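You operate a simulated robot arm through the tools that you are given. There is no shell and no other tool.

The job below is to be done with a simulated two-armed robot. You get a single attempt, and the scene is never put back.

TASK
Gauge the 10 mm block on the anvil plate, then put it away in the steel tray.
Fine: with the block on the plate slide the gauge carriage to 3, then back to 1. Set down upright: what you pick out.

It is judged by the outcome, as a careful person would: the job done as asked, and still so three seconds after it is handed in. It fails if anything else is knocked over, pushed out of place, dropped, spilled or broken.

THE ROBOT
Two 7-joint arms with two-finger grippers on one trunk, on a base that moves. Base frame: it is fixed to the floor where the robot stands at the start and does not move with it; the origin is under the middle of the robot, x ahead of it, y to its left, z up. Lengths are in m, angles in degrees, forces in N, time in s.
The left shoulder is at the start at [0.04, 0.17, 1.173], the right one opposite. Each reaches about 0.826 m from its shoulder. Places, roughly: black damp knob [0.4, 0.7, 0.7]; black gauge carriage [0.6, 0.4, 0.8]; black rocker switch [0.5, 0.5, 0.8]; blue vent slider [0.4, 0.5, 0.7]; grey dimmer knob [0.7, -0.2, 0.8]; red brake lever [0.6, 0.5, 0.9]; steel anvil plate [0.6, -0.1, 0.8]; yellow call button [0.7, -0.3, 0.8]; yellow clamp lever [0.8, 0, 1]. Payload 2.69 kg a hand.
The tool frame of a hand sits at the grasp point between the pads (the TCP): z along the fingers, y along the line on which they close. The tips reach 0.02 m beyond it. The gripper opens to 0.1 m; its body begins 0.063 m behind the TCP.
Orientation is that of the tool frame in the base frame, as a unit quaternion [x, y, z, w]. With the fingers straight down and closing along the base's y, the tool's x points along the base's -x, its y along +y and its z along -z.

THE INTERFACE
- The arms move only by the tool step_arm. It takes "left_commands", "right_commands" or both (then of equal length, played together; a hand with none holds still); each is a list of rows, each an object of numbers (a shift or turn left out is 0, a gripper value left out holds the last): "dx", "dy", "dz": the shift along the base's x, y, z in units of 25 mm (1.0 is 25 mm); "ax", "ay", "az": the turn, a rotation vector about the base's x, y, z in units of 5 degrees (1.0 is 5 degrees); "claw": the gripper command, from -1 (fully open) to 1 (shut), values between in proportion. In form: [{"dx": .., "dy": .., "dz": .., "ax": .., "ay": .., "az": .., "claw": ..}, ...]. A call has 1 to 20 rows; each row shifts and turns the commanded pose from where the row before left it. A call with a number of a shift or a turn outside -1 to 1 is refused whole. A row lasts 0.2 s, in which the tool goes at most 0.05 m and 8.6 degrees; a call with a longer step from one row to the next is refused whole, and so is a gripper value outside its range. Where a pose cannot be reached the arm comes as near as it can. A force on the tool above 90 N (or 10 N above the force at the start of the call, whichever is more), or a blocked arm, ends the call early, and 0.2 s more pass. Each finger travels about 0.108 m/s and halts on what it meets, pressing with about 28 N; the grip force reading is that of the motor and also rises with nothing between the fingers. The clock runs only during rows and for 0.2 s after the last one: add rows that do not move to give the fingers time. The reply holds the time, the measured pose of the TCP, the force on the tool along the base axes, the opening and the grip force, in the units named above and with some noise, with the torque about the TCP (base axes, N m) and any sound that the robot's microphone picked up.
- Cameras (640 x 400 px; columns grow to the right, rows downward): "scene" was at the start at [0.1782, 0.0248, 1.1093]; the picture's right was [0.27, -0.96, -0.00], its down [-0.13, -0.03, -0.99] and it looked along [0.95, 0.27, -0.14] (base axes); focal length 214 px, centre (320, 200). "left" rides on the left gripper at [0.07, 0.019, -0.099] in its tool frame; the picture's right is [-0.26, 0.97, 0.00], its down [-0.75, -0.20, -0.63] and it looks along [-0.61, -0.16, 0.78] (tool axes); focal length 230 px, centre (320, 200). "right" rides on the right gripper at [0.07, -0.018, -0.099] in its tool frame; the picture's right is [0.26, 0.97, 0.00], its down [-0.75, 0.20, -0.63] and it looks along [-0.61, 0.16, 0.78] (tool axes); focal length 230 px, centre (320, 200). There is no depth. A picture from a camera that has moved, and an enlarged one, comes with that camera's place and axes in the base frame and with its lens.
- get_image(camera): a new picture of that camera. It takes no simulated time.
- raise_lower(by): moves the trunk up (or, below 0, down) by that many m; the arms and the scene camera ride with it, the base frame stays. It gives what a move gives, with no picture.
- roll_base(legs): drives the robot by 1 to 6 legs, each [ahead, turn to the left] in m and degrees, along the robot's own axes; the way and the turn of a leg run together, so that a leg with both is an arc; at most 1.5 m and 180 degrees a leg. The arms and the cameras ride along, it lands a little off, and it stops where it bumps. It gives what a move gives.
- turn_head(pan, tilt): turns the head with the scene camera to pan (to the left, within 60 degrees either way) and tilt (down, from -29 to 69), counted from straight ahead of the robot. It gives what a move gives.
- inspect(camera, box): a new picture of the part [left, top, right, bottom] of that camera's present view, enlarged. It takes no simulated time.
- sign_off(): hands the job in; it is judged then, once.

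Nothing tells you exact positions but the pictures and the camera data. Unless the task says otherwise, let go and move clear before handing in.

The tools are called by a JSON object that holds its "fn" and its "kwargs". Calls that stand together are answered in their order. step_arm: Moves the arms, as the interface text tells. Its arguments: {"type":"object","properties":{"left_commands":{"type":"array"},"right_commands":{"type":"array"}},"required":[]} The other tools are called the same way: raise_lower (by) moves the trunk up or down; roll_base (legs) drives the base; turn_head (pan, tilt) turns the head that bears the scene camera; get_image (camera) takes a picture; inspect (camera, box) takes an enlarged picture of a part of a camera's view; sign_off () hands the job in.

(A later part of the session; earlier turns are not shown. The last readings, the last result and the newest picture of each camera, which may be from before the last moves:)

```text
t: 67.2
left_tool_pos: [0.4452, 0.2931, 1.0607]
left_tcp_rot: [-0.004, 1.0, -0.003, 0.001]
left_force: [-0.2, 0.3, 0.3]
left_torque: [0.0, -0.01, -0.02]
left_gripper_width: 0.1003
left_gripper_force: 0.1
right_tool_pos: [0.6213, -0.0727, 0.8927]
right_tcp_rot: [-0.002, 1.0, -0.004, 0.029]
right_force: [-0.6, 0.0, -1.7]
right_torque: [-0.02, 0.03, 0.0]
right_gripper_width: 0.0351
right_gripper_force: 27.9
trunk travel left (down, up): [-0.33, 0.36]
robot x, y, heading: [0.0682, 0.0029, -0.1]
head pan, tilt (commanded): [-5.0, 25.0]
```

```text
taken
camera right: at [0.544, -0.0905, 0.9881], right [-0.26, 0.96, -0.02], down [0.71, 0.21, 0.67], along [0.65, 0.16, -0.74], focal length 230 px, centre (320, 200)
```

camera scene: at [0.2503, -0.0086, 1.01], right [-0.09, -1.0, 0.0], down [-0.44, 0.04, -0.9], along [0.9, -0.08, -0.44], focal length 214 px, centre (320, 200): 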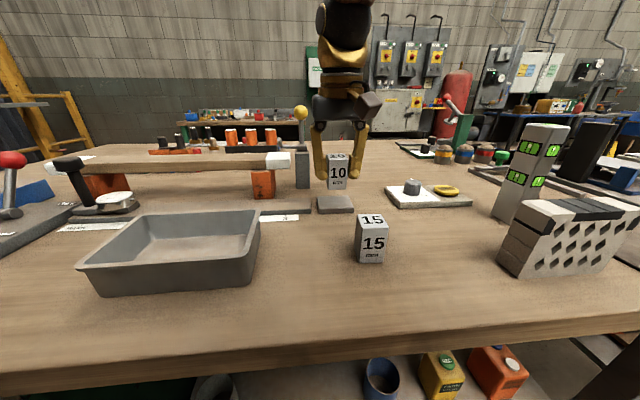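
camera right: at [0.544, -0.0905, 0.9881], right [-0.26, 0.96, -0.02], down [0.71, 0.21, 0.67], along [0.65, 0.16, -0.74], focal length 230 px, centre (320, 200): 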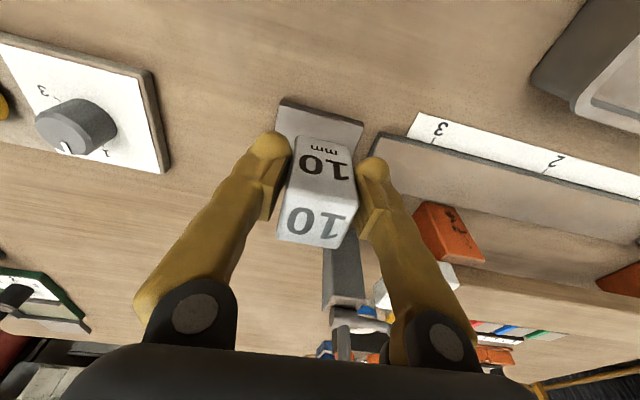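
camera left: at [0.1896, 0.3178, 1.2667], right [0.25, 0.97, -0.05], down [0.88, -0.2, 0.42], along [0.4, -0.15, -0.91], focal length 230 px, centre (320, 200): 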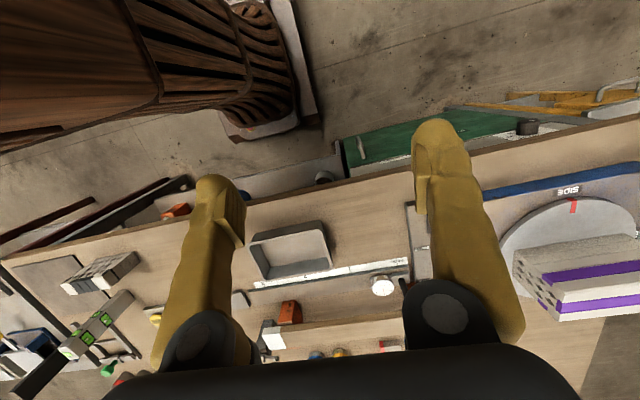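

The lowering cost about 2 cm in x, so the block would overhang the plate's front edge. I'll roll the base forward 2.2 cm to re-centre it before setting down.

{"fn": "roll_base", "kwargs": {"legs": [[0.022, 0]]}}

{"fn": "get_image", "kwargs": {"camera": "right"}}

{"fn": "inspect", "kwargs": {"camera": "scene", "box": [270, 130, 400, 230]}}

```text
t: 68.0
left_tool_pos: [0.469, 0.2948, 1.0591]
left_tcp_rot: [-0.004, 1.0, -0.002, 0.0]
left_force: [0.6, 0.0, 0.3]
left_torque: [-0.01, 0.06, 0.05]
left_gripper_width: 0.1002
left_gripper_force: 0.1
right_tool_pos: [0.6439, -0.0728, 0.8919]
right_tcp_rot: [-0.003, 1.0, -0.004, 0.028]
right_force: [0.8, -0.2, -3.5]
right_torque: [0.05, 0.07, 0.02]
right_gripper_width: 0.0352
right_gripper_force: 28.0
trunk travel left (down, up): [-0.33, 0.36]
robot x, y, heading: [0.0942, 0.0034, -0.1]
head pan, tilt (commanded): [-5.0, 25.0]
```

```text
taken
camera right: at [0.5678, -0.0902, 0.9868], right [-0.26, 0.96, -0.02], down [0.71, 0.21, 0.67], along [0.65, 0.16, -0.74], focal length 230 px, centre (320, 200)
```

right: 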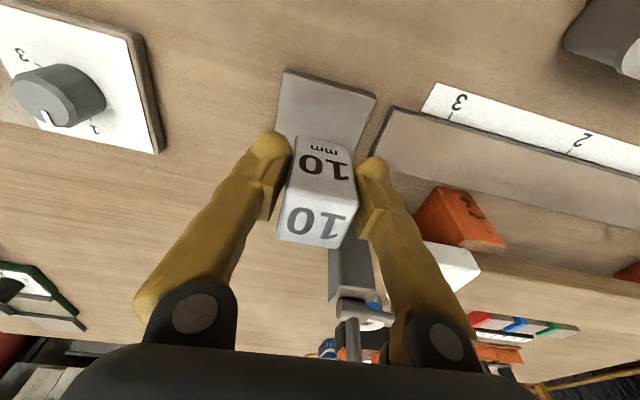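

```text
4.00 times, centred on (335, 180) of scene
camera zoom: at [0.2741, -0.0085, 1.0095], right [-0.09, -1.0, 0.0], down [-0.44, 0.04, -0.9], along [0.89, -0.08, -0.44], focal length 858 px, centre (260, 280)
```

zoom: 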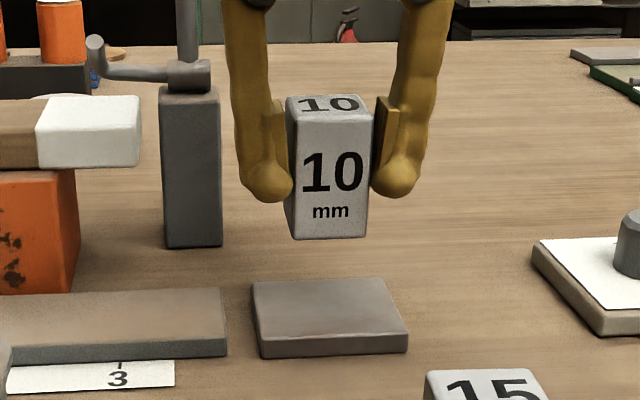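

The block is now directly over the plate's centre, with its base about 4 cm above. Lowering again, gently.

{"fn": "raise_lower", "kwargs": {"by": -0.034}}

{"fn": "inspect", "kwargs": {"camera": "scene", "box": [270, 130, 400, 230]}}

```text
t: 68.8
left_tool_pos: [0.4481, 0.2942, 1.0118]
left_tcp_rot: [-0.004, 1.0, -0.003, -0.02]
left_force: [0.9, -1.1, 0.0]
left_torque: [0.01, 0.03, 0.0]
left_gripper_width: 0.1002
left_gripper_force: 0.1
right_tool_pos: [0.6297, -0.0724, 0.8669]
right_tcp_rot: [-0.002, 0.999, -0.005, 0.037]
right_force: [1.0, 1.6, -3.5]
right_torque: [0.03, 0.05, 0.01]
right_gripper_width: 0.0351
right_gripper_force: 27.5
trunk travel left (down, up): [-0.296, 0.394]
robot x, y, heading: [0.0939, -0.0025, 0.0]
head pan, tilt (commanded): [-5.0, 25.0]
```

```text
4.00 times, centred on (335, 180) of scene
camera zoom: at [0.2721, -0.0086, 0.9758], right [-0.09, -1.0, 0.0], down [-0.44, 0.04, -0.9], along [0.9, -0.08, -0.44], focal length 858 px, centre (260, 280)
```

zoom: 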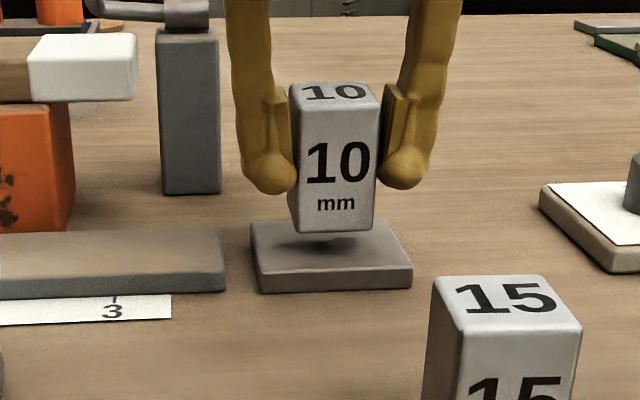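

I'm about 1 cm above the plate with roughly 4° of tilt from another small jolt. I'll try to take out the tilt with a short wrist turn, here in free air.

{"fn": "step_arm", "kwargs": {"right_commands": [{"ay": 0.3}, {"ay": 0.3}, {"ay": 0.3}, {}]}}

```text
t: 69.8
left_tool_pos: [0.4476, 0.2947, 1.0126]
left_tcp_rot: [-0.004, 1.0, -0.003, -0.02]
left_force: [-0.8, -0.5, 0.9]
left_torque: [0.02, 0.0, 0.0]
left_gripper_width: 0.1001
left_gripper_force: 0.0
right_tool_pos: [0.6283, -0.0718, 0.8675]
right_tcp_rot: [-0.003, 1.0, -0.003, -0.003]
right_force: [-0.6, 0.7, -3.0]
right_torque: [-0.02, 0.01, -0.01]
right_gripper_width: 0.0352
right_gripper_force: 28.4
trunk travel left (down, up): [-0.296, 0.394]
robot x, y, heading: [0.0942, 0.0, 0.2]
head pan, tilt (commanded): [-5.0, 25.0]
```

Upright again with no jolt. I'll roll forward 2 cm, slightly past centre, since lowering tends to pull back about 1.4 cm.

{"fn": "roll_base", "kwargs": {"legs": [[0.02, 0]]}}

{"fn": "inspect", "kwargs": {"camera": "scene", "box": [270, 130, 400, 230]}}

```text
t: 70.6
left_tool_pos: [0.4695, 0.2947, 1.0118]
left_tcp_rot: [-0.004, 1.0, -0.002, -0.021]
left_force: [0.6, 0.6, -0.9]
left_torque: [-0.02, 0.07, -0.02]
left_gripper_width: 0.0998
left_gripper_force: 0.1
right_tool_pos: [0.6511, -0.0708, 0.8652]
right_tcp_rot: [-0.003, 1.0, -0.005, -0.003]
right_force: [-0.1, 0.3, -2.8]
right_torque: [-0.02, 0.09, 0.02]
right_gripper_width: 0.0352
right_gripper_force: 27.8
trunk travel left (down, up): [-0.296, 0.394]
robot x, y, heading: [0.1108, -0.0002, -0.1]
head pan, tilt (commanded): [-5.0, 25.0]
```

```text
4.00 times, centred on (335, 180) of scene
camera zoom: at [0.2936, -0.0085, 0.9756], right [-0.09, -1.0, 0.0], down [-0.44, 0.04, -0.9], along [0.89, -0.08, -0.44], focal length 858 px, centre (260, 280)
```

zoom: 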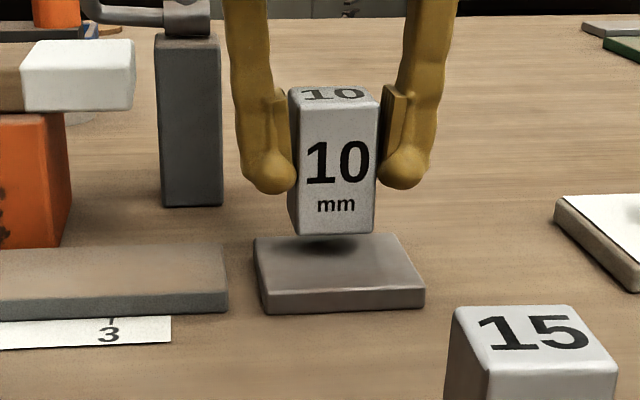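

Centred at x 0.651, upright, about 1.5 cm above the plate. Lowering onto it.

{"fn": "raise_lower", "kwargs": {"by": -0.013}}

{"fn": "inspect", "kwargs": {"camera": "scene", "box": [270, 130, 400, 230]}}

```text
t: 71.2
left_tool_pos: [0.4481, 0.2943, 0.987]
left_tcp_rot: [-0.004, 0.999, -0.003, -0.044]
left_force: [-0.2, 1.5, 0.2]
left_torque: [-0.01, -0.03, 0.05]
left_gripper_width: 0.1001
left_gripper_force: 0.1
right_tool_pos: [0.6348, -0.0724, 0.8634]
right_tcp_rot: [-0.003, 1.0, -0.005, 0.007]
right_force: [-0.9, 0.2, -2.1]
right_torque: [0.0, 0.02, 0.01]
right_gripper_width: 0.035
right_gripper_force: 27.9
trunk travel left (down, up): [-0.283, 0.407]
robot x, y, heading: [0.1129, -0.0049, -0.2]
head pan, tilt (commanded): [-5.0, 25.0]
```

```text
4.00 times, centred on (335, 180) of scene
camera zoom: at [0.2907, -0.0085, 0.9631], right [-0.09, -1.0, 0.0], down [-0.44, 0.04, -0.9], along [0.9, -0.08, -0.44], focal length 858 px, centre (260, 280)
```

zoom: 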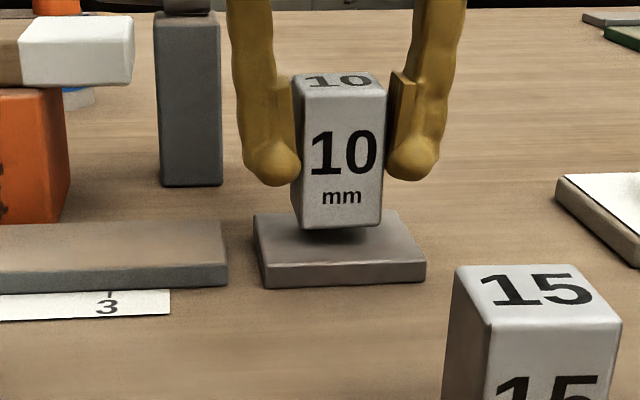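

It bobbed back up about a centimetre again. I'll do the last bit with the arm itself: a few small downward rows, slightly forward.

{"fn": "step_arm", "kwargs": {"right_commands": [{"dz": -0.2, "dx": 0.1, "ay": 0.08}, {"dz": -0.2, "dx": 0.1, "ay": 0.08}, {"dz": -0.1, "dx": 0.1, "ay": 0.07}, {}]}}

{"fn": "inspect", "kwargs": {"camera": "scene", "box": [270, 130, 400, 230]}}

```text
t: 72.2
left_tool_pos: [0.4465, 0.2942, 0.9876]
left_tcp_rot: [-0.003, 0.999, -0.003, -0.042]
left_force: [0.0, -0.1, -0.2]
left_torque: [0.02, 0.01, -0.05]
left_gripper_width: 0.1001
left_gripper_force: 0.1
right_tool_pos: [0.6416, -0.0714, 0.853]
right_tcp_rot: [-0.002, 1.0, -0.004, -0.003]
right_force: [-5.4, 1.0, 21.5]
right_torque: [0.04, 0.08, 0.0]
right_gripper_width: 0.035
right_gripper_force: 28.0
trunk travel left (down, up): [-0.283, 0.407]
robot x, y, heading: [0.1129, -0.0051, 0.1]
head pan, tilt (commanded): [-5.0, 25.0]
```

```text
4.00 times, centred on (335, 180) of scene
camera zoom: at [0.2897, -0.0083, 0.9635], right [-0.09, -1.0, 0.0], down [-0.43, 0.04, -0.9], along [0.9, -0.08, -0.44], focal length 858 px, centre (260, 280)
```

zoom: 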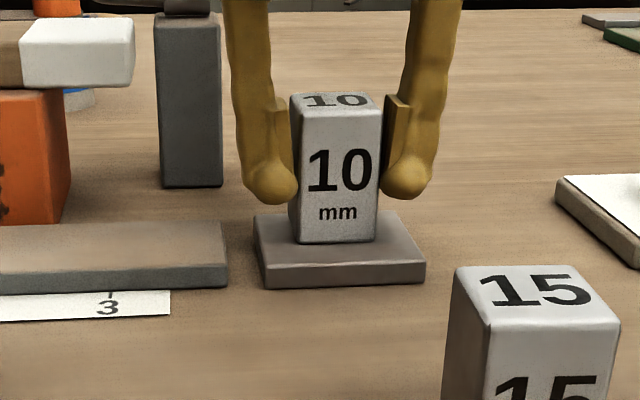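

The block is seated: 21 N of upward contact, tool upright. Now I'll open the gripper.

{"fn": "step_arm", "kwargs": {"right_commands": [{"claw": -0.3}, {}, {}]}}

{"fn": "inspect", "kwargs": {"camera": "scene", "box": [270, 130, 400, 230]}}

{"fn": "get_image", "kwargs": {"camera": "right"}}

```text
t: 73.0
left_tool_pos: [0.4478, 0.294, 0.9865]
left_tcp_rot: [-0.004, 0.999, -0.003, -0.044]
left_force: [-0.2, 0.1, 0.3]
left_torque: [0.05, -0.03, 0.0]
left_gripper_width: 0.1002
left_gripper_force: 0.0
right_tool_pos: [0.6438, -0.0715, 0.8499]
right_tcp_rot: [-0.002, 1.0, -0.004, -0.005]
right_force: [-0.3, -0.6, -0.4]
right_torque: [-0.01, 0.0, -0.02]
right_gripper_width: 0.0649
right_gripper_force: 0.0
trunk travel left (down, up): [-0.283, 0.407]
robot x, y, heading: [0.1132, 0.0009, -0.2]
head pan, tilt (commanded): [-5.0, 25.0]
```

```text
4.00 times, centred on (335, 180) of scene
camera zoom: at [0.2914, -0.0085, 0.963], right [-0.09, -1.0, 0.0], down [-0.44, 0.04, -0.9], along [0.9, -0.08, -0.44], focal length 858 px, centre (260, 280)
```

zoom: 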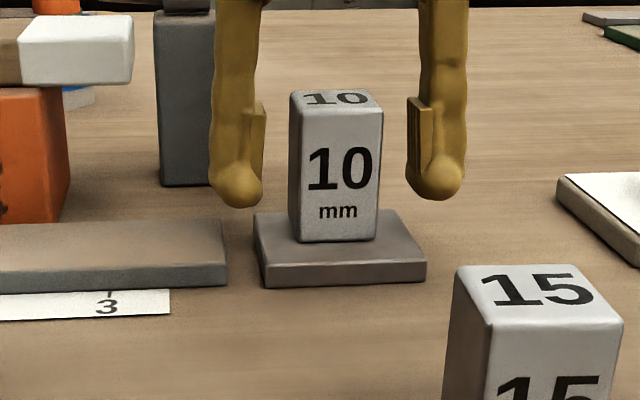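

```text
taken
camera right: at [0.5731, -0.0899, 0.9502], right [-0.26, 0.96, -0.01], down [0.76, 0.21, 0.62], along [0.6, 0.16, -0.78], focal length 230 px, centre (320, 200)
```

right: 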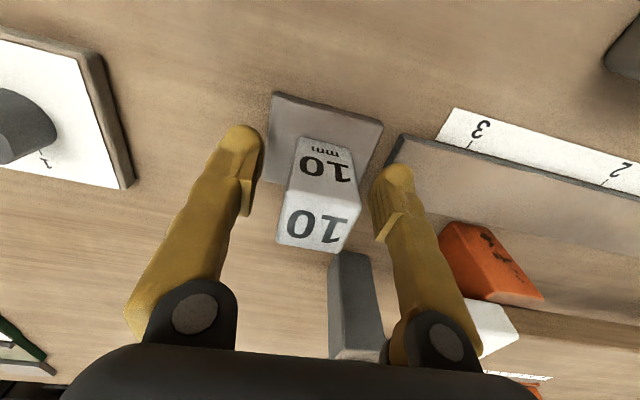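

The block stands upright and free on the plate. I'll raise the trunk to lift the open fingers straight off it.

{"fn": "raise_lower", "kwargs": {"by": 0.11}}

{"fn": "get_image", "kwargs": {"camera": "scene"}}

{"fn": "get_image", "kwargs": {"camera": "left"}}

```text
t: 74.4
left_tool_pos: [0.4482, 0.295, 1.0946]
left_tcp_rot: [-0.005, 0.999, -0.003, -0.046]
left_force: [-0.2, -0.9, -0.6]
left_torque: [0.02, 0.02, -0.01]
left_gripper_width: 0.0998
left_gripper_force: 0.0
right_tool_pos: [0.6431, -0.0722, 0.9601]
right_tcp_rot: [-0.002, 1.0, -0.004, -0.005]
right_force: [0.3, -0.5, 0.9]
right_torque: [0.01, -0.01, -0.02]
right_gripper_width: 0.0649
right_gripper_force: 0.1
trunk travel left (down, up): [-0.393, 0.297]
robot x, y, heading: [0.112, -0.0003, 0.2]
head pan, tilt (commanded): [-5.0, 25.0]
```

```text
taken
camera scene: at [0.2937, -0.0085, 1.0728], right [-0.09, -1.0, 0.0], down [-0.44, 0.04, -0.9], along [0.9, -0.08, -0.44], focal length 214 px, centre (320, 200)
```

scene: 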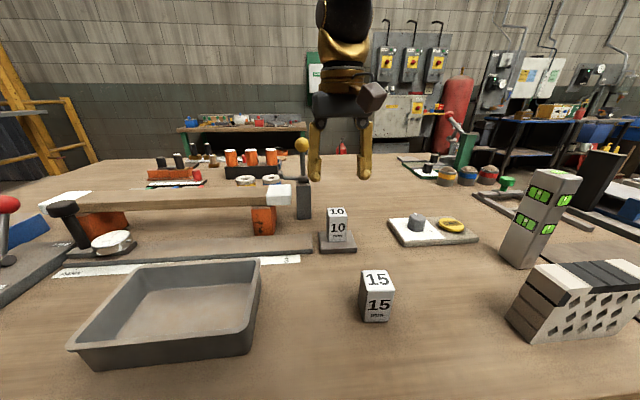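

```text
taken
camera left: at [0.3883, 0.3137, 1.1994], right [0.25, 0.97, -0.03], down [0.81, -0.19, 0.56], along [0.54, -0.16, -0.83], focal length 230 px, centre (320, 200)
```

left: 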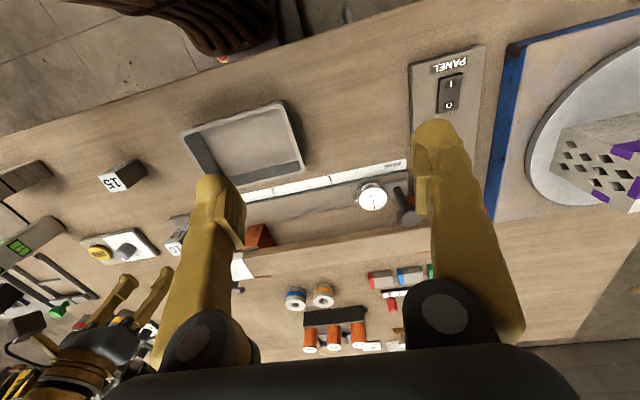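

The block stands alone on the plate and the right hand is clear above it. Before using the left hand I'll move the right hand up and away to the right so the hands can't meet at mark 3.

{"fn": "step_arm", "kwargs": {"right_commands": [{"dz": 0.6}, {"dz": 0.6}, {"dz": 0.4, "dy": -0.4}, {"dz": 0.3, "dy": -0.6}, {"dz": 0.2, "dy": -0.6}, {"dy": -0.6}, {"dy": -0.6}, {}]}}

```text
t: 76.2
left_tool_pos: [0.4493, 0.2963, 1.0954]
left_tcp_rot: [-0.005, 0.999, -0.003, -0.046]
left_force: [0.6, 0.0, 0.1]
left_torque: [-0.05, -0.04, 0.0]
left_gripper_width: 0.0997
left_gripper_force: 0.1
right_tool_pos: [0.6438, -0.1418, 1.0125]
right_tcp_rot: [-0.003, 1.0, -0.004, -0.005]
right_force: [0.9, 0.1, 0.3]
right_torque: [0.01, -0.03, -0.02]
right_gripper_width: 0.065
right_gripper_force: 0.1
trunk travel left (down, up): [-0.393, 0.297]
robot x, y, heading: [0.1124, 0.0026, -0.1]
head pan, tilt (commanded): [-5.0, 25.0]
```

No jolt at all this time. A little further right and up, staying short of the tall marked tower.

{"fn": "step_arm", "kwargs": {"right_commands": [{"dz": 0.6, "dy": -0.3}, {"dz": 0.6, "dy": -0.5}, {"dz": 0.6, "dy": -0.5}, {"dz": 0.6, "dy": -0.6}, {"dz": 0.5, "dy": -0.6}, {"dz": 0.4, "dy": -0.6}, {"dy": -0.5}, {}]}}

{"fn": "turn_head", "kwargs": {"pan": 25, "tilt": 28}}

{"fn": "get_image", "kwargs": {"camera": "scene"}}

```text
t: 78.0
left_tool_pos: [0.4471, 0.2953, 1.0942]
left_tcp_rot: [-0.004, 0.999, -0.003, -0.046]
left_force: [0.6, -0.4, 0.0]
left_torque: [0.04, -0.07, 0.02]
left_gripper_width: 0.1002
left_gripper_force: 0.0
right_tool_pos: [0.6432, -0.2327, 1.0953]
right_tcp_rot: [-0.003, 1.0, -0.005, -0.005]
right_force: [-0.7, -0.1, 0.8]
right_torque: [0.03, -0.01, 0.03]
right_gripper_width: 0.0651
right_gripper_force: 0.0
trunk travel left (down, up): [-0.393, 0.297]
robot x, y, heading: [0.1153, 0.001, -0.3]
head pan, tilt (commanded): [-5.0, 25.0]
```

```text
t: 79.0
left_tool_pos: [0.4482, 0.2943, 1.0957]
left_tcp_rot: [-0.004, 0.999, -0.003, -0.046]
left_force: [-0.3, 0.5, 0.6]
left_torque: [-0.01, 0.0, -0.03]
left_gripper_width: 0.0996
left_gripper_force: 0.1
right_tool_pos: [0.6448, -0.2326, 1.0947]
right_tcp_rot: [-0.003, 1.0, -0.005, -0.005]
right_force: [-0.1, 0.0, 0.1]
right_torque: [0.01, 0.01, 0.01]
right_gripper_width: 0.0649
right_gripper_force: 0.1
trunk travel left (down, up): [-0.393, 0.297]
robot x, y, heading: [0.1138, 0.0034, -0.0]
head pan, tilt (commanded): [25.0, 28.0]
```

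```text
taken
camera scene: at [0.2843, 0.038, 1.0683], right [0.42, -0.91, -0.01], down [-0.44, -0.2, -0.88], along [0.79, 0.37, -0.48], focal length 214 px, centre (320, 200)
```

scene: 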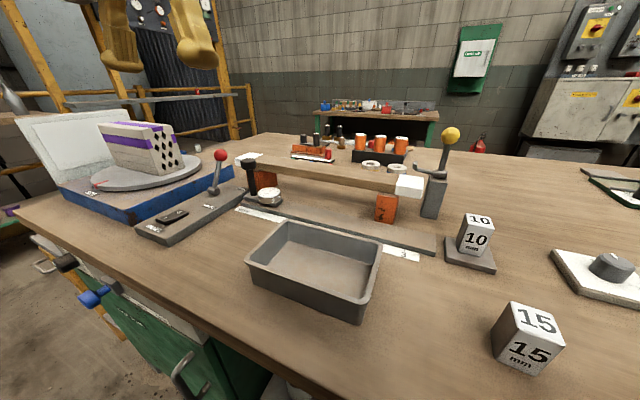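

Everything on the bench is in its place and the right hand is well clear. Now I'll look closely at the carriage post from here for the left-hand approach.

{"fn": "inspect", "kwargs": {"camera": "scene", "box": [215, 130, 315, 230]}}

{"fn": "inspect", "kwargs": {"camera": "left", "box": [330, 140, 450, 240]}}

{"fn": "inspect", "kwargs": {"camera": "scene", "box": [340, 160, 520, 290]}}

```text
4.00 times, centred on (265, 180) of scene
camera zoom: at [0.2843, 0.038, 1.0683], right [0.42, -0.91, -0.01], down [-0.44, -0.2, -0.88], along [0.79, 0.37, -0.48], focal length 858 px, centre (540, 280)
```

zoom: 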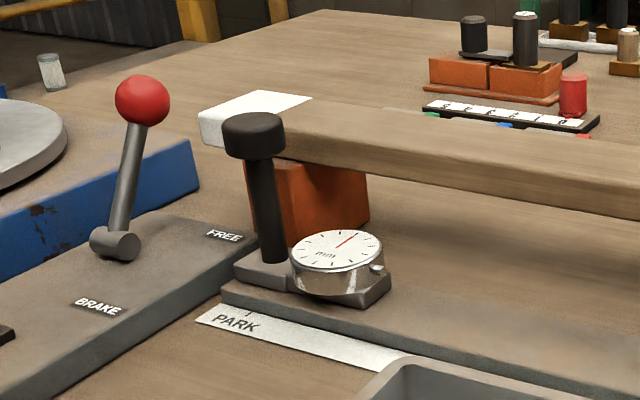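

```text
4.00 times, centred on (390, 190) of left
camera zoom: at [0.3883, 0.3136, 1.1997], right [0.25, 0.97, -0.03], down [0.81, -0.19, 0.56], along [0.54, -0.16, -0.83], focal length 920 px, centre (40, 240)
```

zoom: 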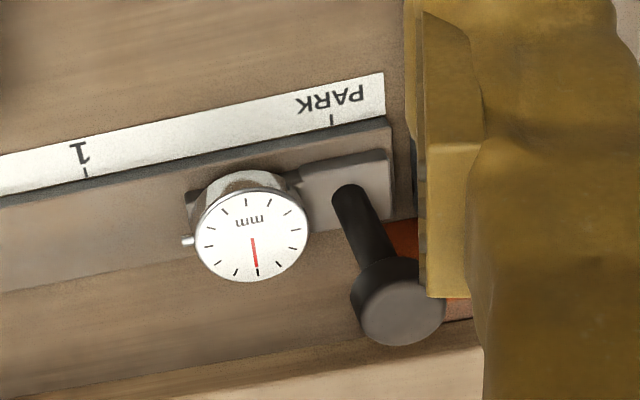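

```text
3.08 times, centred on (430, 225) of scene
camera zoom: at [0.2843, 0.038, 1.0683], right [0.42, -0.91, -0.01], down [-0.44, -0.2, -0.88], along [0.79, 0.37, -0.48], focal length 660 px, centre (-18, 123)
```

zoom: 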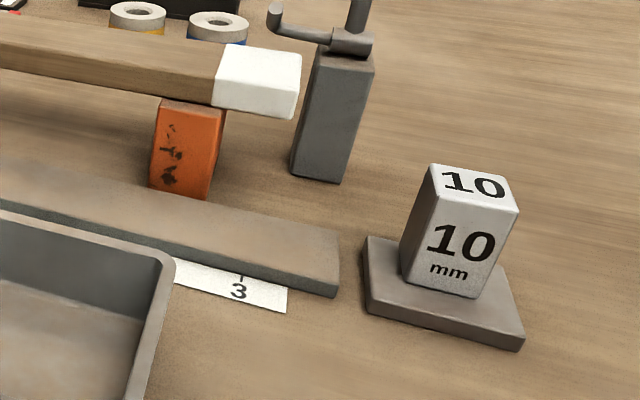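

The block stands squarely on the plate. I place the carriage knob at [0.645, 0.390] with its top near z 0.906, right on the PARK tick, and the red lever ball at [0.643, 0.472, 0.915], so I'll come down with the fingers only 5 cm apart. Moving the left hand over the knob now, high up.

{"fn": "step_arm", "kwargs": {"left_commands": [{"dx": 0.6, "dy": 0.3, "ay": -0.15, "claw": 0.0}, {"dx": 0.6, "dy": 0.3, "ay": -0.15}, {"dx": 0.6, "dy": 0.3, "ay": -0.15}, {"dx": 0.6, "dy": 0.3, "ay": -0.15}, {"dx": 0.6, "dy": 0.3, "ay": -0.15}, {"dx": 0.6, "dy": 0.3, "ay": -0.15}, {"dx": 0.6, "dy": 0.3, "ay": -0.15}, {"dx": 0.6, "dy": 0.3}, {}]}}

```text
t: 81.0
left_tool_pos: [0.5722, 0.3536, 1.1133]
left_tcp_rot: [-0.004, 0.999, -0.004, 0.033]
left_force: [-0.2, 1.2, -0.3]
left_torque: [0.01, -0.01, 0.01]
left_gripper_width: 0.0498
left_gripper_force: 0.1
right_tool_pos: [0.6438, -0.2325, 1.0951]
right_tcp_rot: [-0.003, 1.0, -0.004, -0.004]
right_force: [0.1, -0.1, -0.1]
right_torque: [-0.02, 0.0, 0.0]
right_gripper_width: 0.0651
right_gripper_force: 0.0
trunk travel left (down, up): [-0.393, 0.297]
robot x, y, heading: [0.1173, 0.0014, 0.1]
head pan, tilt (commanded): [25.0, 28.0]
```

{"fn": "step_arm", "kwargs": {"left_commands": [{"dx": 0.48, "dy": 0.24, "dz": -0.3, "ay": 0.13}, {"dx": 0.48, "dy": 0.24, "dz": -0.3, "ay": 0.13}, {"dx": 0.48, "dy": 0.24, "dz": -0.3, "ay": 0.13}, {"dx": 0.48, "dy": 0.24, "dz": -0.3, "ay": 0.13}, {"dx": 0.48, "dy": 0.24, "dz": -0.3, "ay": 0.13}, {"dx": 0.48, "dy": 0.24, "dz": -0.3, "ay": 0.11}, {}]}}

{"fn": "get_image", "kwargs": {"camera": "left"}}

{"fn": "get_image", "kwargs": {"camera": "scene"}}

```text
t: 82.6
left_tool_pos: [0.6467, 0.3927, 1.0693]
left_tcp_rot: [-0.003, 1.0, -0.003, 0.0]
left_force: [0.8, -1.4, 0.1]
left_torque: [-0.03, -0.01, 0.0]
left_gripper_width: 0.0502
left_gripper_force: 0.0
right_tool_pos: [0.6444, -0.2327, 1.0953]
right_tcp_rot: [-0.003, 1.0, -0.004, -0.005]
right_force: [-0.1, 0.6, -0.9]
right_torque: [-0.02, -0.01, 0.02]
right_gripper_width: 0.0648
right_gripper_force: 0.1
trunk travel left (down, up): [-0.393, 0.297]
robot x, y, heading: [0.1098, -0.0001, 0.2]
head pan, tilt (commanded): [25.0, 28.0]
```

```text
taken
camera left: at [0.5755, 0.4114, 1.1684], right [0.25, 0.97, -0.01], down [0.75, -0.19, 0.63], along [0.61, -0.16, -0.78], focal length 230 px, centre (320, 200)
```

left: 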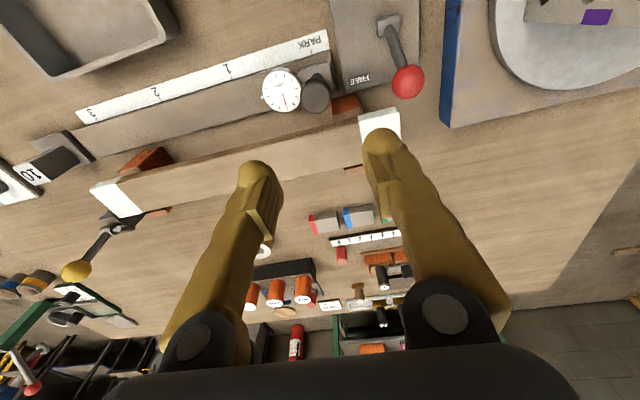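

```text
taken
camera scene: at [0.2841, 0.0379, 1.0684], right [0.42, -0.91, -0.01], down [-0.44, -0.2, -0.88], along [0.79, 0.37, -0.48], focal length 214 px, centre (320, 200)
```

scene: 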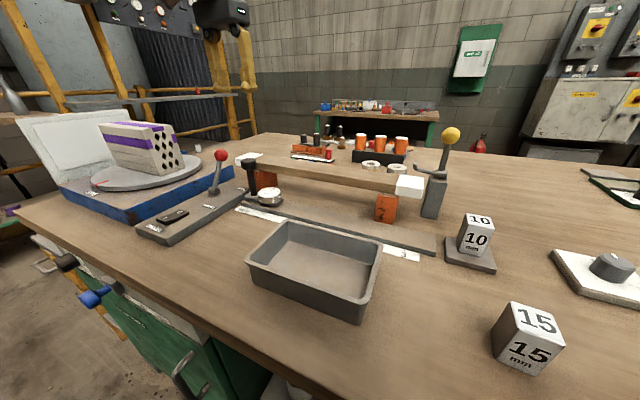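

The left hand is upright over the knob, which I see at [0.642, 0.390]. I'll trim a few millimetres and descend to just above it.

{"fn": "step_arm", "kwargs": {"left_commands": [{"dx": -0.1, "dy": -0.06, "dz": -0.6}, {"dx": -0.06, "dy": -0.05, "dz": -0.6}, {"dz": -0.6}, {"dz": -0.6}, {"dz": -0.6}, {"dz": -0.6}, {"dz": -0.5}, {"dz": -0.4}, {"dz": -0.3}, {}]}}

{"fn": "get_image", "kwargs": {"camera": "left"}}

{"fn": "inspect", "kwargs": {"camera": "scene", "box": [190, 100, 330, 220]}}

```text
t: 84.8
left_tool_pos: [0.6411, 0.3871, 0.9501]
left_tcp_rot: [-0.002, 1.0, -0.003, 0.001]
left_force: [-0.4, 0.0, 0.5]
left_torque: [0.03, 0.0, -0.01]
left_gripper_width: 0.05
left_gripper_force: 0.1
right_tool_pos: [0.6436, -0.2319, 1.0941]
right_tcp_rot: [-0.003, 1.0, -0.003, -0.005]
right_force: [-0.2, -0.3, 0.3]
right_torque: [0.02, 0.01, 0.01]
right_gripper_width: 0.0652
right_gripper_force: 0.1
trunk travel left (down, up): [-0.393, 0.297]
robot x, y, heading: [0.1114, -0.0026, 0.3]
head pan, tilt (commanded): [25.0, 28.0]
```

```text
taken
camera left: at [0.5713, 0.4067, 1.0483], right [0.25, 0.97, -0.01], down [0.75, -0.19, 0.63], along [0.61, -0.16, -0.78], focal length 230 px, centre (320, 200)
```

left: 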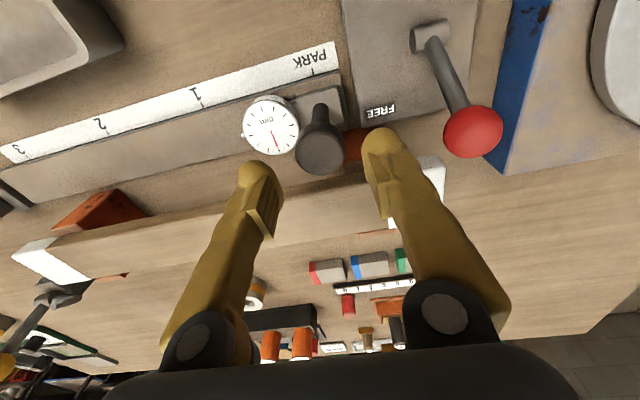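

```text
3.33 times, centred on (260, 160) of scene
camera zoom: at [0.2843, 0.038, 1.0683], right [0.42, -0.91, -0.01], down [-0.44, -0.2, -0.88], along [0.79, 0.37, -0.48], focal length 715 px, centre (520, 333)
```

zoom: 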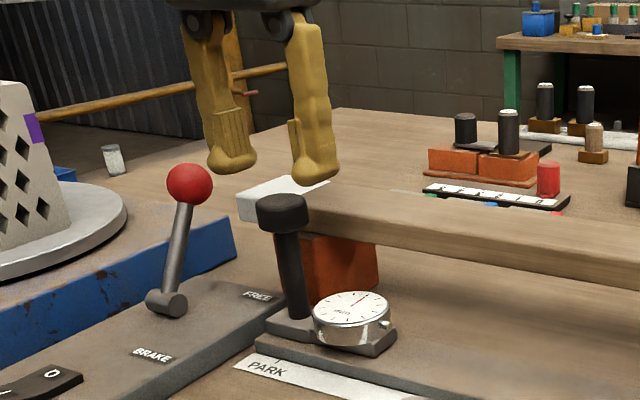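

The fingers are lined up over the knob; I'll narrow them slightly to keep clear of the red ball, and lower onto the knob.

{"fn": "step_arm", "kwargs": {"left_commands": [{"dy": -0.05, "dx": 0.03, "claw": 0.1}, {"dz": -0.35}, {"dz": -0.35}, {"dz": -0.35}, {"dz": -0.35}, {"dz": -0.35}, {"dz": -0.3}, {}]}}

{"fn": "get_image", "kwargs": {"camera": "left"}}

{"fn": "inspect", "kwargs": {"camera": "scene", "box": [190, 100, 330, 220]}}

```text
t: 86.6
left_tool_pos: [0.6412, 0.3873, 0.8975]
left_tcp_rot: [-0.004, 1.0, -0.004, 0.0]
left_force: [0.0, -0.8, -0.1]
left_torque: [0.0, -0.02, 0.0]
left_gripper_width: 0.0449
left_gripper_force: 0.1
right_tool_pos: [0.6442, -0.232, 1.0937]
right_tcp_rot: [-0.002, 1.0, -0.003, -0.005]
right_force: [0.0, 0.4, -0.3]
right_torque: [0.01, 0.01, 0.01]
right_gripper_width: 0.065
right_gripper_force: 0.1
trunk travel left (down, up): [-0.393, 0.297]
robot x, y, heading: [0.1144, -0.0011, -0.1]
head pan, tilt (commanded): [25.0, 28.0]
```

```text
taken
camera left: at [0.5716, 0.4057, 0.9964], right [0.25, 0.97, -0.01], down [0.75, -0.19, 0.63], along [0.61, -0.16, -0.78], focal length 230 px, centre (320, 200)
```

left: 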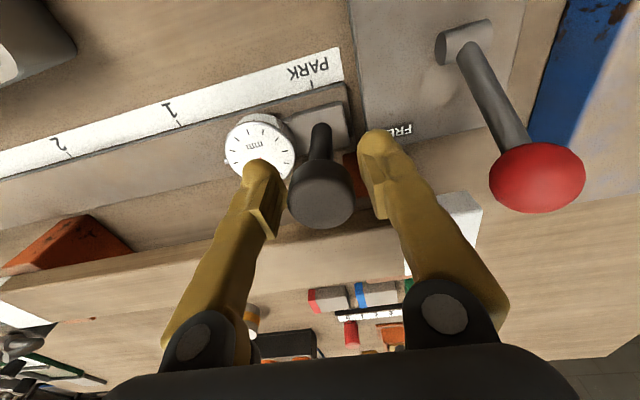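

```text
3.33 times, centred on (260, 160) of scene
camera zoom: at [0.2844, 0.038, 1.0683], right [0.42, -0.91, -0.01], down [-0.44, -0.2, -0.88], along [0.79, 0.37, -0.48], focal length 715 px, centre (520, 333)
```

zoom: 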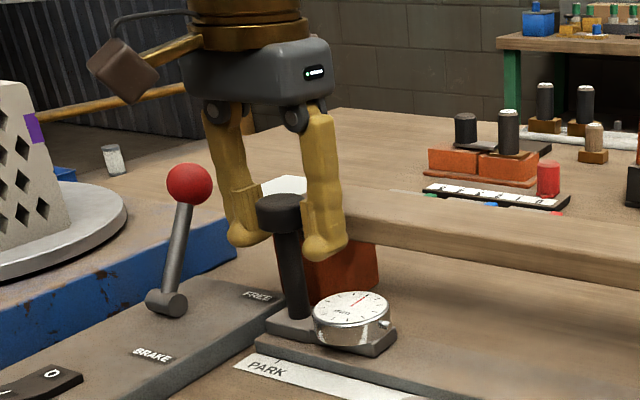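

The fingers straddle the knob at the right height, clear of the red ball. I'll close on it.

{"fn": "step_arm", "kwargs": {"left_commands": [{"claw": 0.6}, {}, {}]}}

{"fn": "inspect", "kwargs": {"camera": "scene", "box": [190, 100, 330, 220]}}

```text
t: 87.4
left_tool_pos: [0.6408, 0.3869, 0.8974]
left_tcp_rot: [-0.004, 1.0, -0.003, 0.0]
left_force: [0.1, 0.8, -2.1]
left_torque: [-0.05, -0.15, 0.0]
left_gripper_width: 0.0268
left_gripper_force: 45.1
right_tool_pos: [0.6444, -0.2335, 1.0956]
right_tcp_rot: [-0.003, 1.0, -0.003, -0.005]
right_force: [-0.1, -0.8, -0.1]
right_torque: [-0.02, 0.01, 0.03]
right_gripper_width: 0.0649
right_gripper_force: 0.1
trunk travel left (down, up): [-0.393, 0.297]
robot x, y, heading: [0.1154, -0.0012, -0.1]
head pan, tilt (commanded): [25.0, 28.0]
```

```text
3.33 times, centred on (260, 160) of scene
camera zoom: at [0.2846, 0.0382, 1.0682], right [0.42, -0.91, -0.01], down [-0.44, -0.2, -0.88], along [0.79, 0.37, -0.48], focal length 715 px, centre (520, 333)
```

zoom: 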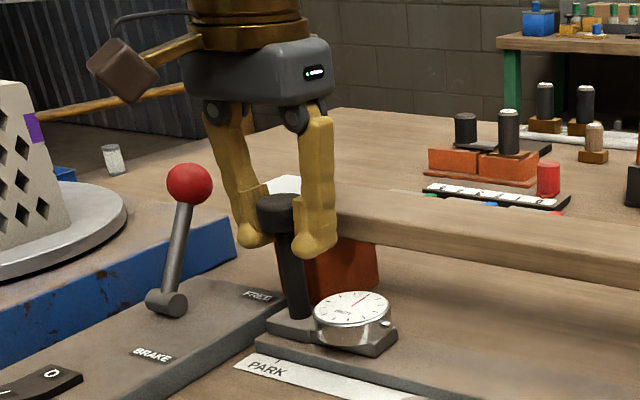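

The knob is gripped with the hand at y 0.387, at PARK. Marks are 0.12 m apart, so 3 is at y about 0.027 and 1 at about 0.267. I'll start sliding gently.

{"fn": "step_arm", "kwargs": {"left_commands": [{"dy": -0.15}, {"dy": -0.25}, {"dy": -0.25}, {"dy": -0.25}, {"dy": -0.15}, {}]}}

{"fn": "inspect", "kwargs": {"camera": "scene", "box": [190, 100, 350, 240]}}

```text
t: 88.8
left_tool_pos: [0.6411, 0.3605, 0.8978]
left_tcp_rot: [-0.003, 1.0, -0.004, -0.001]
left_force: [-3.7, 0.2, -12.2]
left_torque: [-0.05, 0.16, 0.0]
left_gripper_width: 0.0267
left_gripper_force: 45.4
right_tool_pos: [0.6444, -0.2322, 1.0957]
right_tcp_rot: [-0.003, 1.0, -0.005, -0.005]
right_force: [-0.2, 0.2, -0.3]
right_torque: [-0.01, -0.02, -0.01]
right_gripper_width: 0.0649
right_gripper_force: 0.2
trunk travel left (down, up): [-0.393, 0.297]
robot x, y, heading: [0.1124, -0.0016, -0.1]
head pan, tilt (commanded): [25.0, 28.0]
```

```text
2.86 times, centred on (270, 170) of scene
camera zoom: at [0.285, 0.0386, 1.0681], right [0.42, -0.91, -0.01], down [-0.44, -0.2, -0.88], along [0.79, 0.37, -0.48], focal length 613 px, centre (463, 286)
```

zoom: 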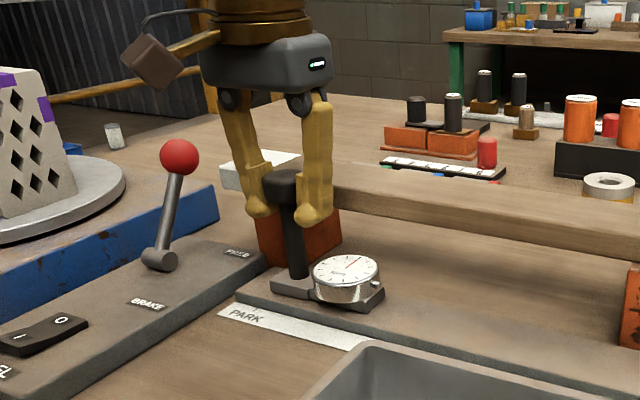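

The carriage slides with the hand. I'll continue toward 3, easing the hand down a touch to relieve the vertical pull.

{"fn": "step_arm", "kwargs": {"left_commands": [{"dy": -0.3, "dz": -0.05}, {"dy": -0.4}, {"dy": -0.4}, {"dy": -0.4}, {"dy": -0.4}, {"dy": -0.4}, {"dy": -0.4}, {"dy": -0.4}, {"dy": -0.3}, {"dy": -0.2}, {}]}}

{"fn": "get_image", "kwargs": {"camera": "scene"}}

```text
t: 91.2
left_tool_pos: [0.6415, 0.2693, 0.8976]
left_tcp_rot: [-0.005, 1.0, -0.003, 0.0]
left_force: [-0.8, -1.9, 1.9]
left_torque: [-0.12, 0.01, 0.07]
left_gripper_width: 0.0269
left_gripper_force: 45.1
right_tool_pos: [0.6434, -0.2329, 1.0942]
right_tcp_rot: [-0.002, 1.0, -0.004, -0.006]
right_force: [0.0, 0.8, -0.2]
right_torque: [0.04, -0.01, -0.02]
right_gripper_width: 0.0651
right_gripper_force: 0.1
trunk travel left (down, up): [-0.393, 0.297]
robot x, y, heading: [0.1111, -0.0016, 0.0]
head pan, tilt (commanded): [25.0, 28.0]
```

```text
taken
camera scene: at [0.2843, 0.0379, 1.0683], right [0.42, -0.91, -0.01], down [-0.44, -0.2, -0.88], along [0.79, 0.37, -0.48], focal length 214 px, centre (320, 200)
```

scene: 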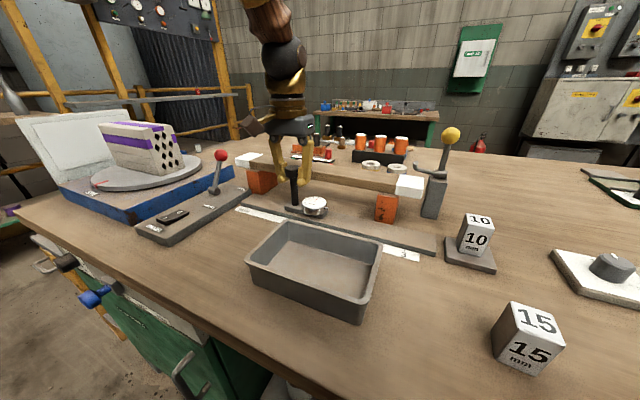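

Smooth, at about mark 1 now (y 0.269). On toward 3.

{"fn": "step_arm", "kwargs": {"left_commands": [{"dy": -0.3}, {"dy": -0.4}, {"dy": -0.4}, {"dy": -0.4}, {"dy": -0.4}, {"dy": -0.4}, {"dy": -0.4}, {"dy": -0.4}, {"dy": -0.4}, {"dy": -0.4}, {"dy": -0.4}, {"dy": -0.3}, {"dy": -0.2}, {}]}}

{"fn": "get_image", "kwargs": {"camera": "scene"}}

```text
t: 94.2
left_tool_pos: [0.6423, 0.1484, 0.8971]
left_tcp_rot: [-0.002, 1.0, -0.003, 0.001]
left_force: [9.4, -1.2, 11.6]
left_torque: [-0.09, 0.25, 0.07]
left_gripper_width: 0.027
left_gripper_force: 45.4
right_tool_pos: [0.6441, -0.2331, 1.095]
right_tcp_rot: [-0.003, 1.0, -0.003, -0.006]
right_force: [-0.7, 0.3, 1.2]
right_torque: [-0.03, -0.01, 0.01]
right_gripper_width: 0.0649
right_gripper_force: 0.0
trunk travel left (down, up): [-0.393, 0.297]
robot x, y, heading: [0.1144, 0.0014, 0.3]
head pan, tilt (commanded): [25.0, 28.0]
```

```text
taken
camera scene: at [0.2847, 0.0377, 1.0683], right [0.42, -0.91, -0.01], down [-0.44, -0.2, -0.88], along [0.79, 0.37, -0.48], focal length 214 px, centre (320, 200)
```

scene: 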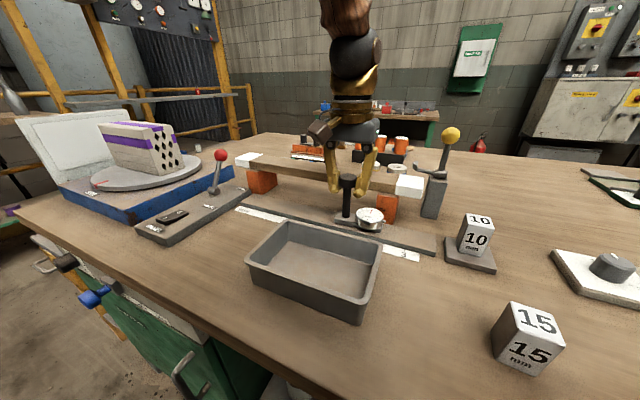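

At about mark 2, with slight side load; I'll relieve that and continue to just short of 3, then check the clearance to the block.

{"fn": "step_arm", "kwargs": {"left_commands": [{"dy": -0.3, "dx": 0.06, "dz": 0.05}, {"dy": -0.4, "dx": 0.03}, {"dy": -0.4}, {"dy": -0.4}, {"dy": -0.4}, {"dy": -0.4}, {"dy": -0.4}, {"dy": -0.4}, {"dy": -0.3}, {"dy": -0.2}, {}]}}

{"fn": "turn_head", "kwargs": {"pan": 0, "tilt": 30}}

{"fn": "get_image", "kwargs": {"camera": "scene"}}

{"fn": "inspect", "kwargs": {"camera": "scene", "box": [230, 120, 390, 240]}}

```text
t: 96.6
left_tool_pos: [0.6424, 0.0603, 0.8967]
left_tcp_rot: [-0.005, 1.0, -0.002, -0.002]
left_force: [-5.4, 0.0, -14.8]
left_torque: [-0.01, 0.21, 0.08]
left_gripper_width: 0.0268
left_gripper_force: 44.6
right_tool_pos: [0.6434, -0.2324, 1.0959]
right_tcp_rot: [-0.003, 1.0, -0.005, -0.006]
right_force: [-0.3, -0.7, -0.5]
right_torque: [-0.02, 0.01, -0.03]
right_gripper_width: 0.0651
right_gripper_force: 0.1
trunk travel left (down, up): [-0.393, 0.297]
robot x, y, heading: [0.1147, -0.0032, 0.1]
head pan, tilt (commanded): [25.0, 28.0]
```

```text
t: 97.5
left_tool_pos: [0.6443, 0.0596, 0.8967]
left_tcp_rot: [-0.004, 1.0, -0.002, -0.002]
left_force: [-8.1, -0.7, -21.3]
left_torque: [-0.05, -0.14, -0.03]
left_gripper_width: 0.0268
left_gripper_force: 44.6
right_tool_pos: [0.644, -0.2317, 1.0949]
right_tcp_rot: [-0.002, 1.0, -0.003, -0.005]
right_force: [0.1, 0.3, 0.0]
right_torque: [-0.01, -0.02, 0.0]
right_gripper_width: 0.0651
right_gripper_force: 0.0
trunk travel left (down, up): [-0.393, 0.297]
robot x, y, heading: [0.1146, 0.0038, 0.1]
head pan, tilt (commanded): [0.0, 30.0]
```

```text
taken
camera scene: at [0.2928, -0.0004, 1.0648], right [0.0, -1.0, 0.0], down [-0.52, 0.0, -0.86], along [0.86, 0.0, -0.52], focal length 214 px, centre (320, 200)
```

scene: 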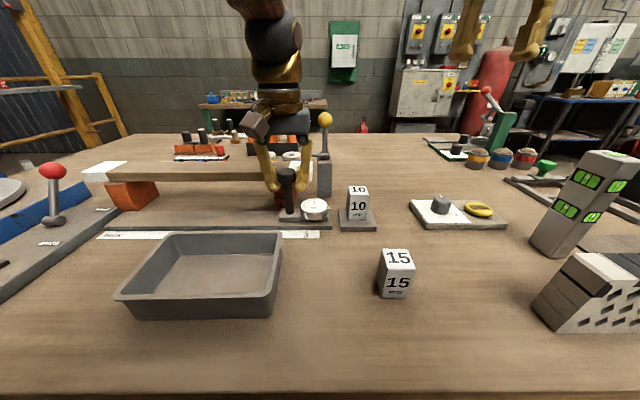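

```text
3.33 times, centred on (310, 180) of scene
camera zoom: at [0.2928, -0.0004, 1.0648], right [0.0, -1.0, 0.0], down [-0.52, 0.0, -0.86], along [0.86, 0.0, -0.52], focal length 715 px, centre (353, 267)
```

zoom: 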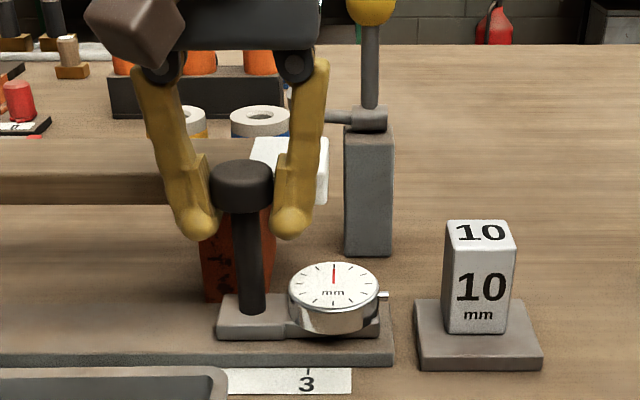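

The dial's probe leads the post by about 8 cm and will come very near the block at mark 3. I'll zoom in tightly to measure that gap before the last 3 cm.

{"fn": "inspect", "kwargs": {"camera": "scene", "box": [310, 170, 390, 240]}}

{"fn": "get_image", "kwargs": {"camera": "right"}}

{"fn": "get_image", "kwargs": {"camera": "left"}}

```text
5.71 times, centred on (350, 205) of scene
camera zoom: at [0.2928, -0.0004, 1.0648], right [0.0, -1.0, 0.0], down [-0.52, 0.0, -0.86], along [0.86, 0.0, -0.52], focal length 1226 px, centre (149, 171)
```

zoom: 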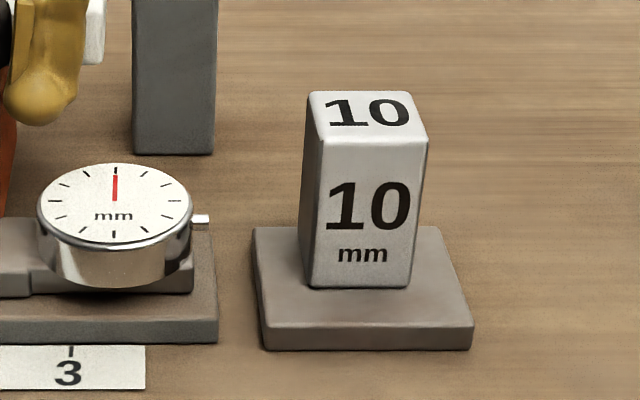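

```text
taken
camera right: at [0.5746, -0.2504, 1.1948], right [-0.26, 0.96, 0.0], down [0.76, 0.21, 0.62], along [0.6, 0.16, -0.78], focal length 230 px, centre (320, 200)
```

right: 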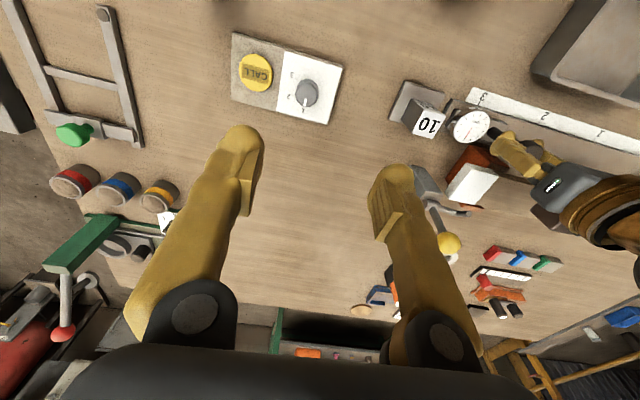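

```text
taken
camera left: at [0.5741, 0.0794, 0.9958], right [0.25, 0.97, -0.01], down [0.75, -0.19, 0.63], along [0.61, -0.16, -0.78], focal length 230 px, centre (320, 200)
```

left: 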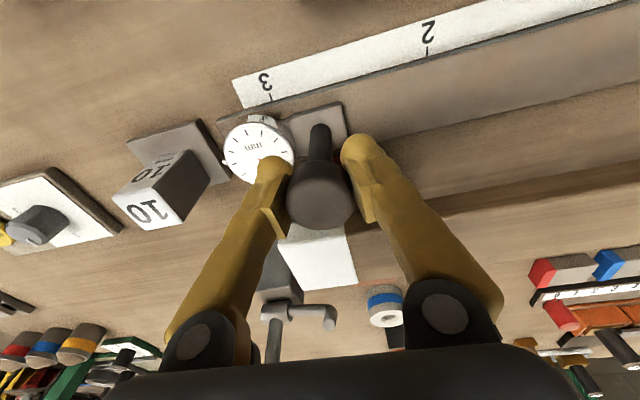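

I read the block's face at y -0.0545 and the probe tip will be at about -0.0538 with the post exactly on 3, so they just meet without contact. I'll creep in slowly, relieving the load on the knob.

{"fn": "step_arm", "kwargs": {"left_commands": [{"dz": -0.06, "dx": -0.03}, {"dy": -0.15, "dz": -0.03}, {"dy": -0.2}, {"dy": -0.2}, {"dy": -0.2}, {"dy": -0.2}, {"dy": -0.15}, {"dy": -0.1}, {}]}}

{"fn": "inspect", "kwargs": {"camera": "scene", "box": [270, 160, 390, 250]}}

```text
t: 99.5
left_tool_pos: [0.6443, 0.0379, 0.8975]
left_tcp_rot: [-0.015, 1.0, -0.008, -0.005]
left_force: [-24.9, -0.9, -11.7]
left_torque: [-0.48, 0.82, -0.03]
left_gripper_width: 0.0266
left_gripper_force: 44.7
right_tool_pos: [0.6414, -0.2327, 1.0962]
right_tcp_rot: [-0.003, 1.0, -0.004, -0.004]
right_force: [0.3, -0.6, 0.2]
right_torque: [-0.02, 0.0, -0.06]
right_gripper_width: 0.0651
right_gripper_force: 0.1
trunk travel left (down, up): [-0.393, 0.297]
robot x, y, heading: [0.1122, -0.0037, 0.2]
head pan, tilt (commanded): [0.0, 30.0]
```

```text
4.44 times, centred on (330, 205) of scene
camera zoom: at [0.2905, -0.0005, 1.0654], right [0.0, -1.0, 0.0], down [-0.51, 0.0, -0.86], along [0.86, 0.0, -0.51], focal length 953 px, centre (276, 178)
```

zoom: 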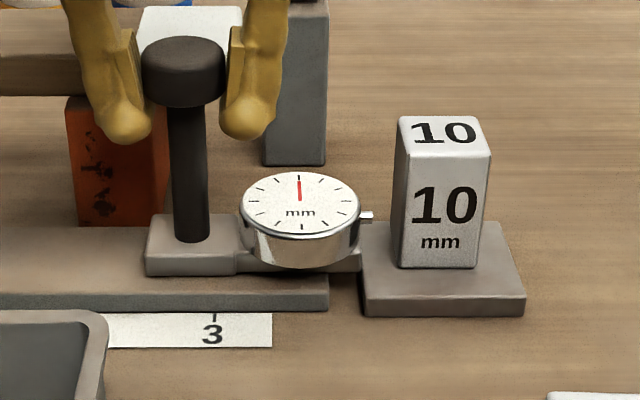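

The hand is at y 0.038 with some side force from a body sway. I'll let it settle before the last centimetre.

{"fn": "step_arm", "kwargs": {"left_commands": [{}, {}, {}]}}

{"fn": "inspect", "kwargs": {"camera": "scene", "box": [270, 160, 390, 250]}}

```text
t: 100.3
left_tool_pos: [0.6443, 0.0387, 0.8977]
left_tcp_rot: [-0.015, 1.0, -0.007, -0.003]
left_force: [-26.3, 0.8, -3.9]
left_torque: [0.01, 0.45, 0.12]
left_gripper_width: 0.0266
left_gripper_force: 45.4
right_tool_pos: [0.6415, -0.2337, 1.0967]
right_tcp_rot: [-0.003, 1.0, -0.003, -0.003]
right_force: [0.0, 0.1, -0.5]
right_torque: [0.03, 0.0, 0.0]
right_gripper_width: 0.0648
right_gripper_force: 0.0
trunk travel left (down, up): [-0.393, 0.297]
robot x, y, heading: [0.1165, -0.004, 0.2]
head pan, tilt (commanded): [0.0, 30.0]
```

```text
4.44 times, centred on (330, 205) of scene
camera zoom: at [0.2897, -0.0005, 1.0654], right [0.0, -1.0, 0.0], down [-0.51, 0.0, -0.86], along [0.86, 0.0, -0.51], focal length 953 px, centre (276, 178)
```

zoom: 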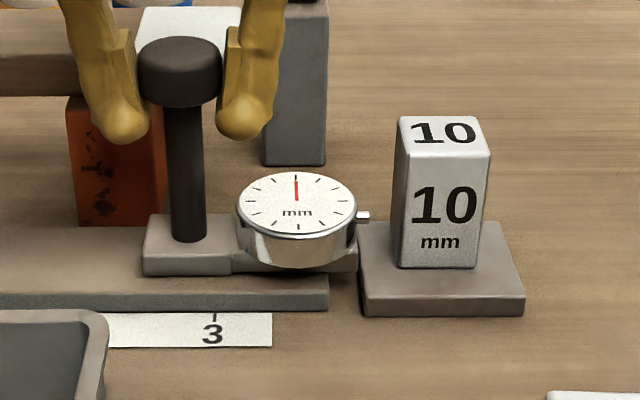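

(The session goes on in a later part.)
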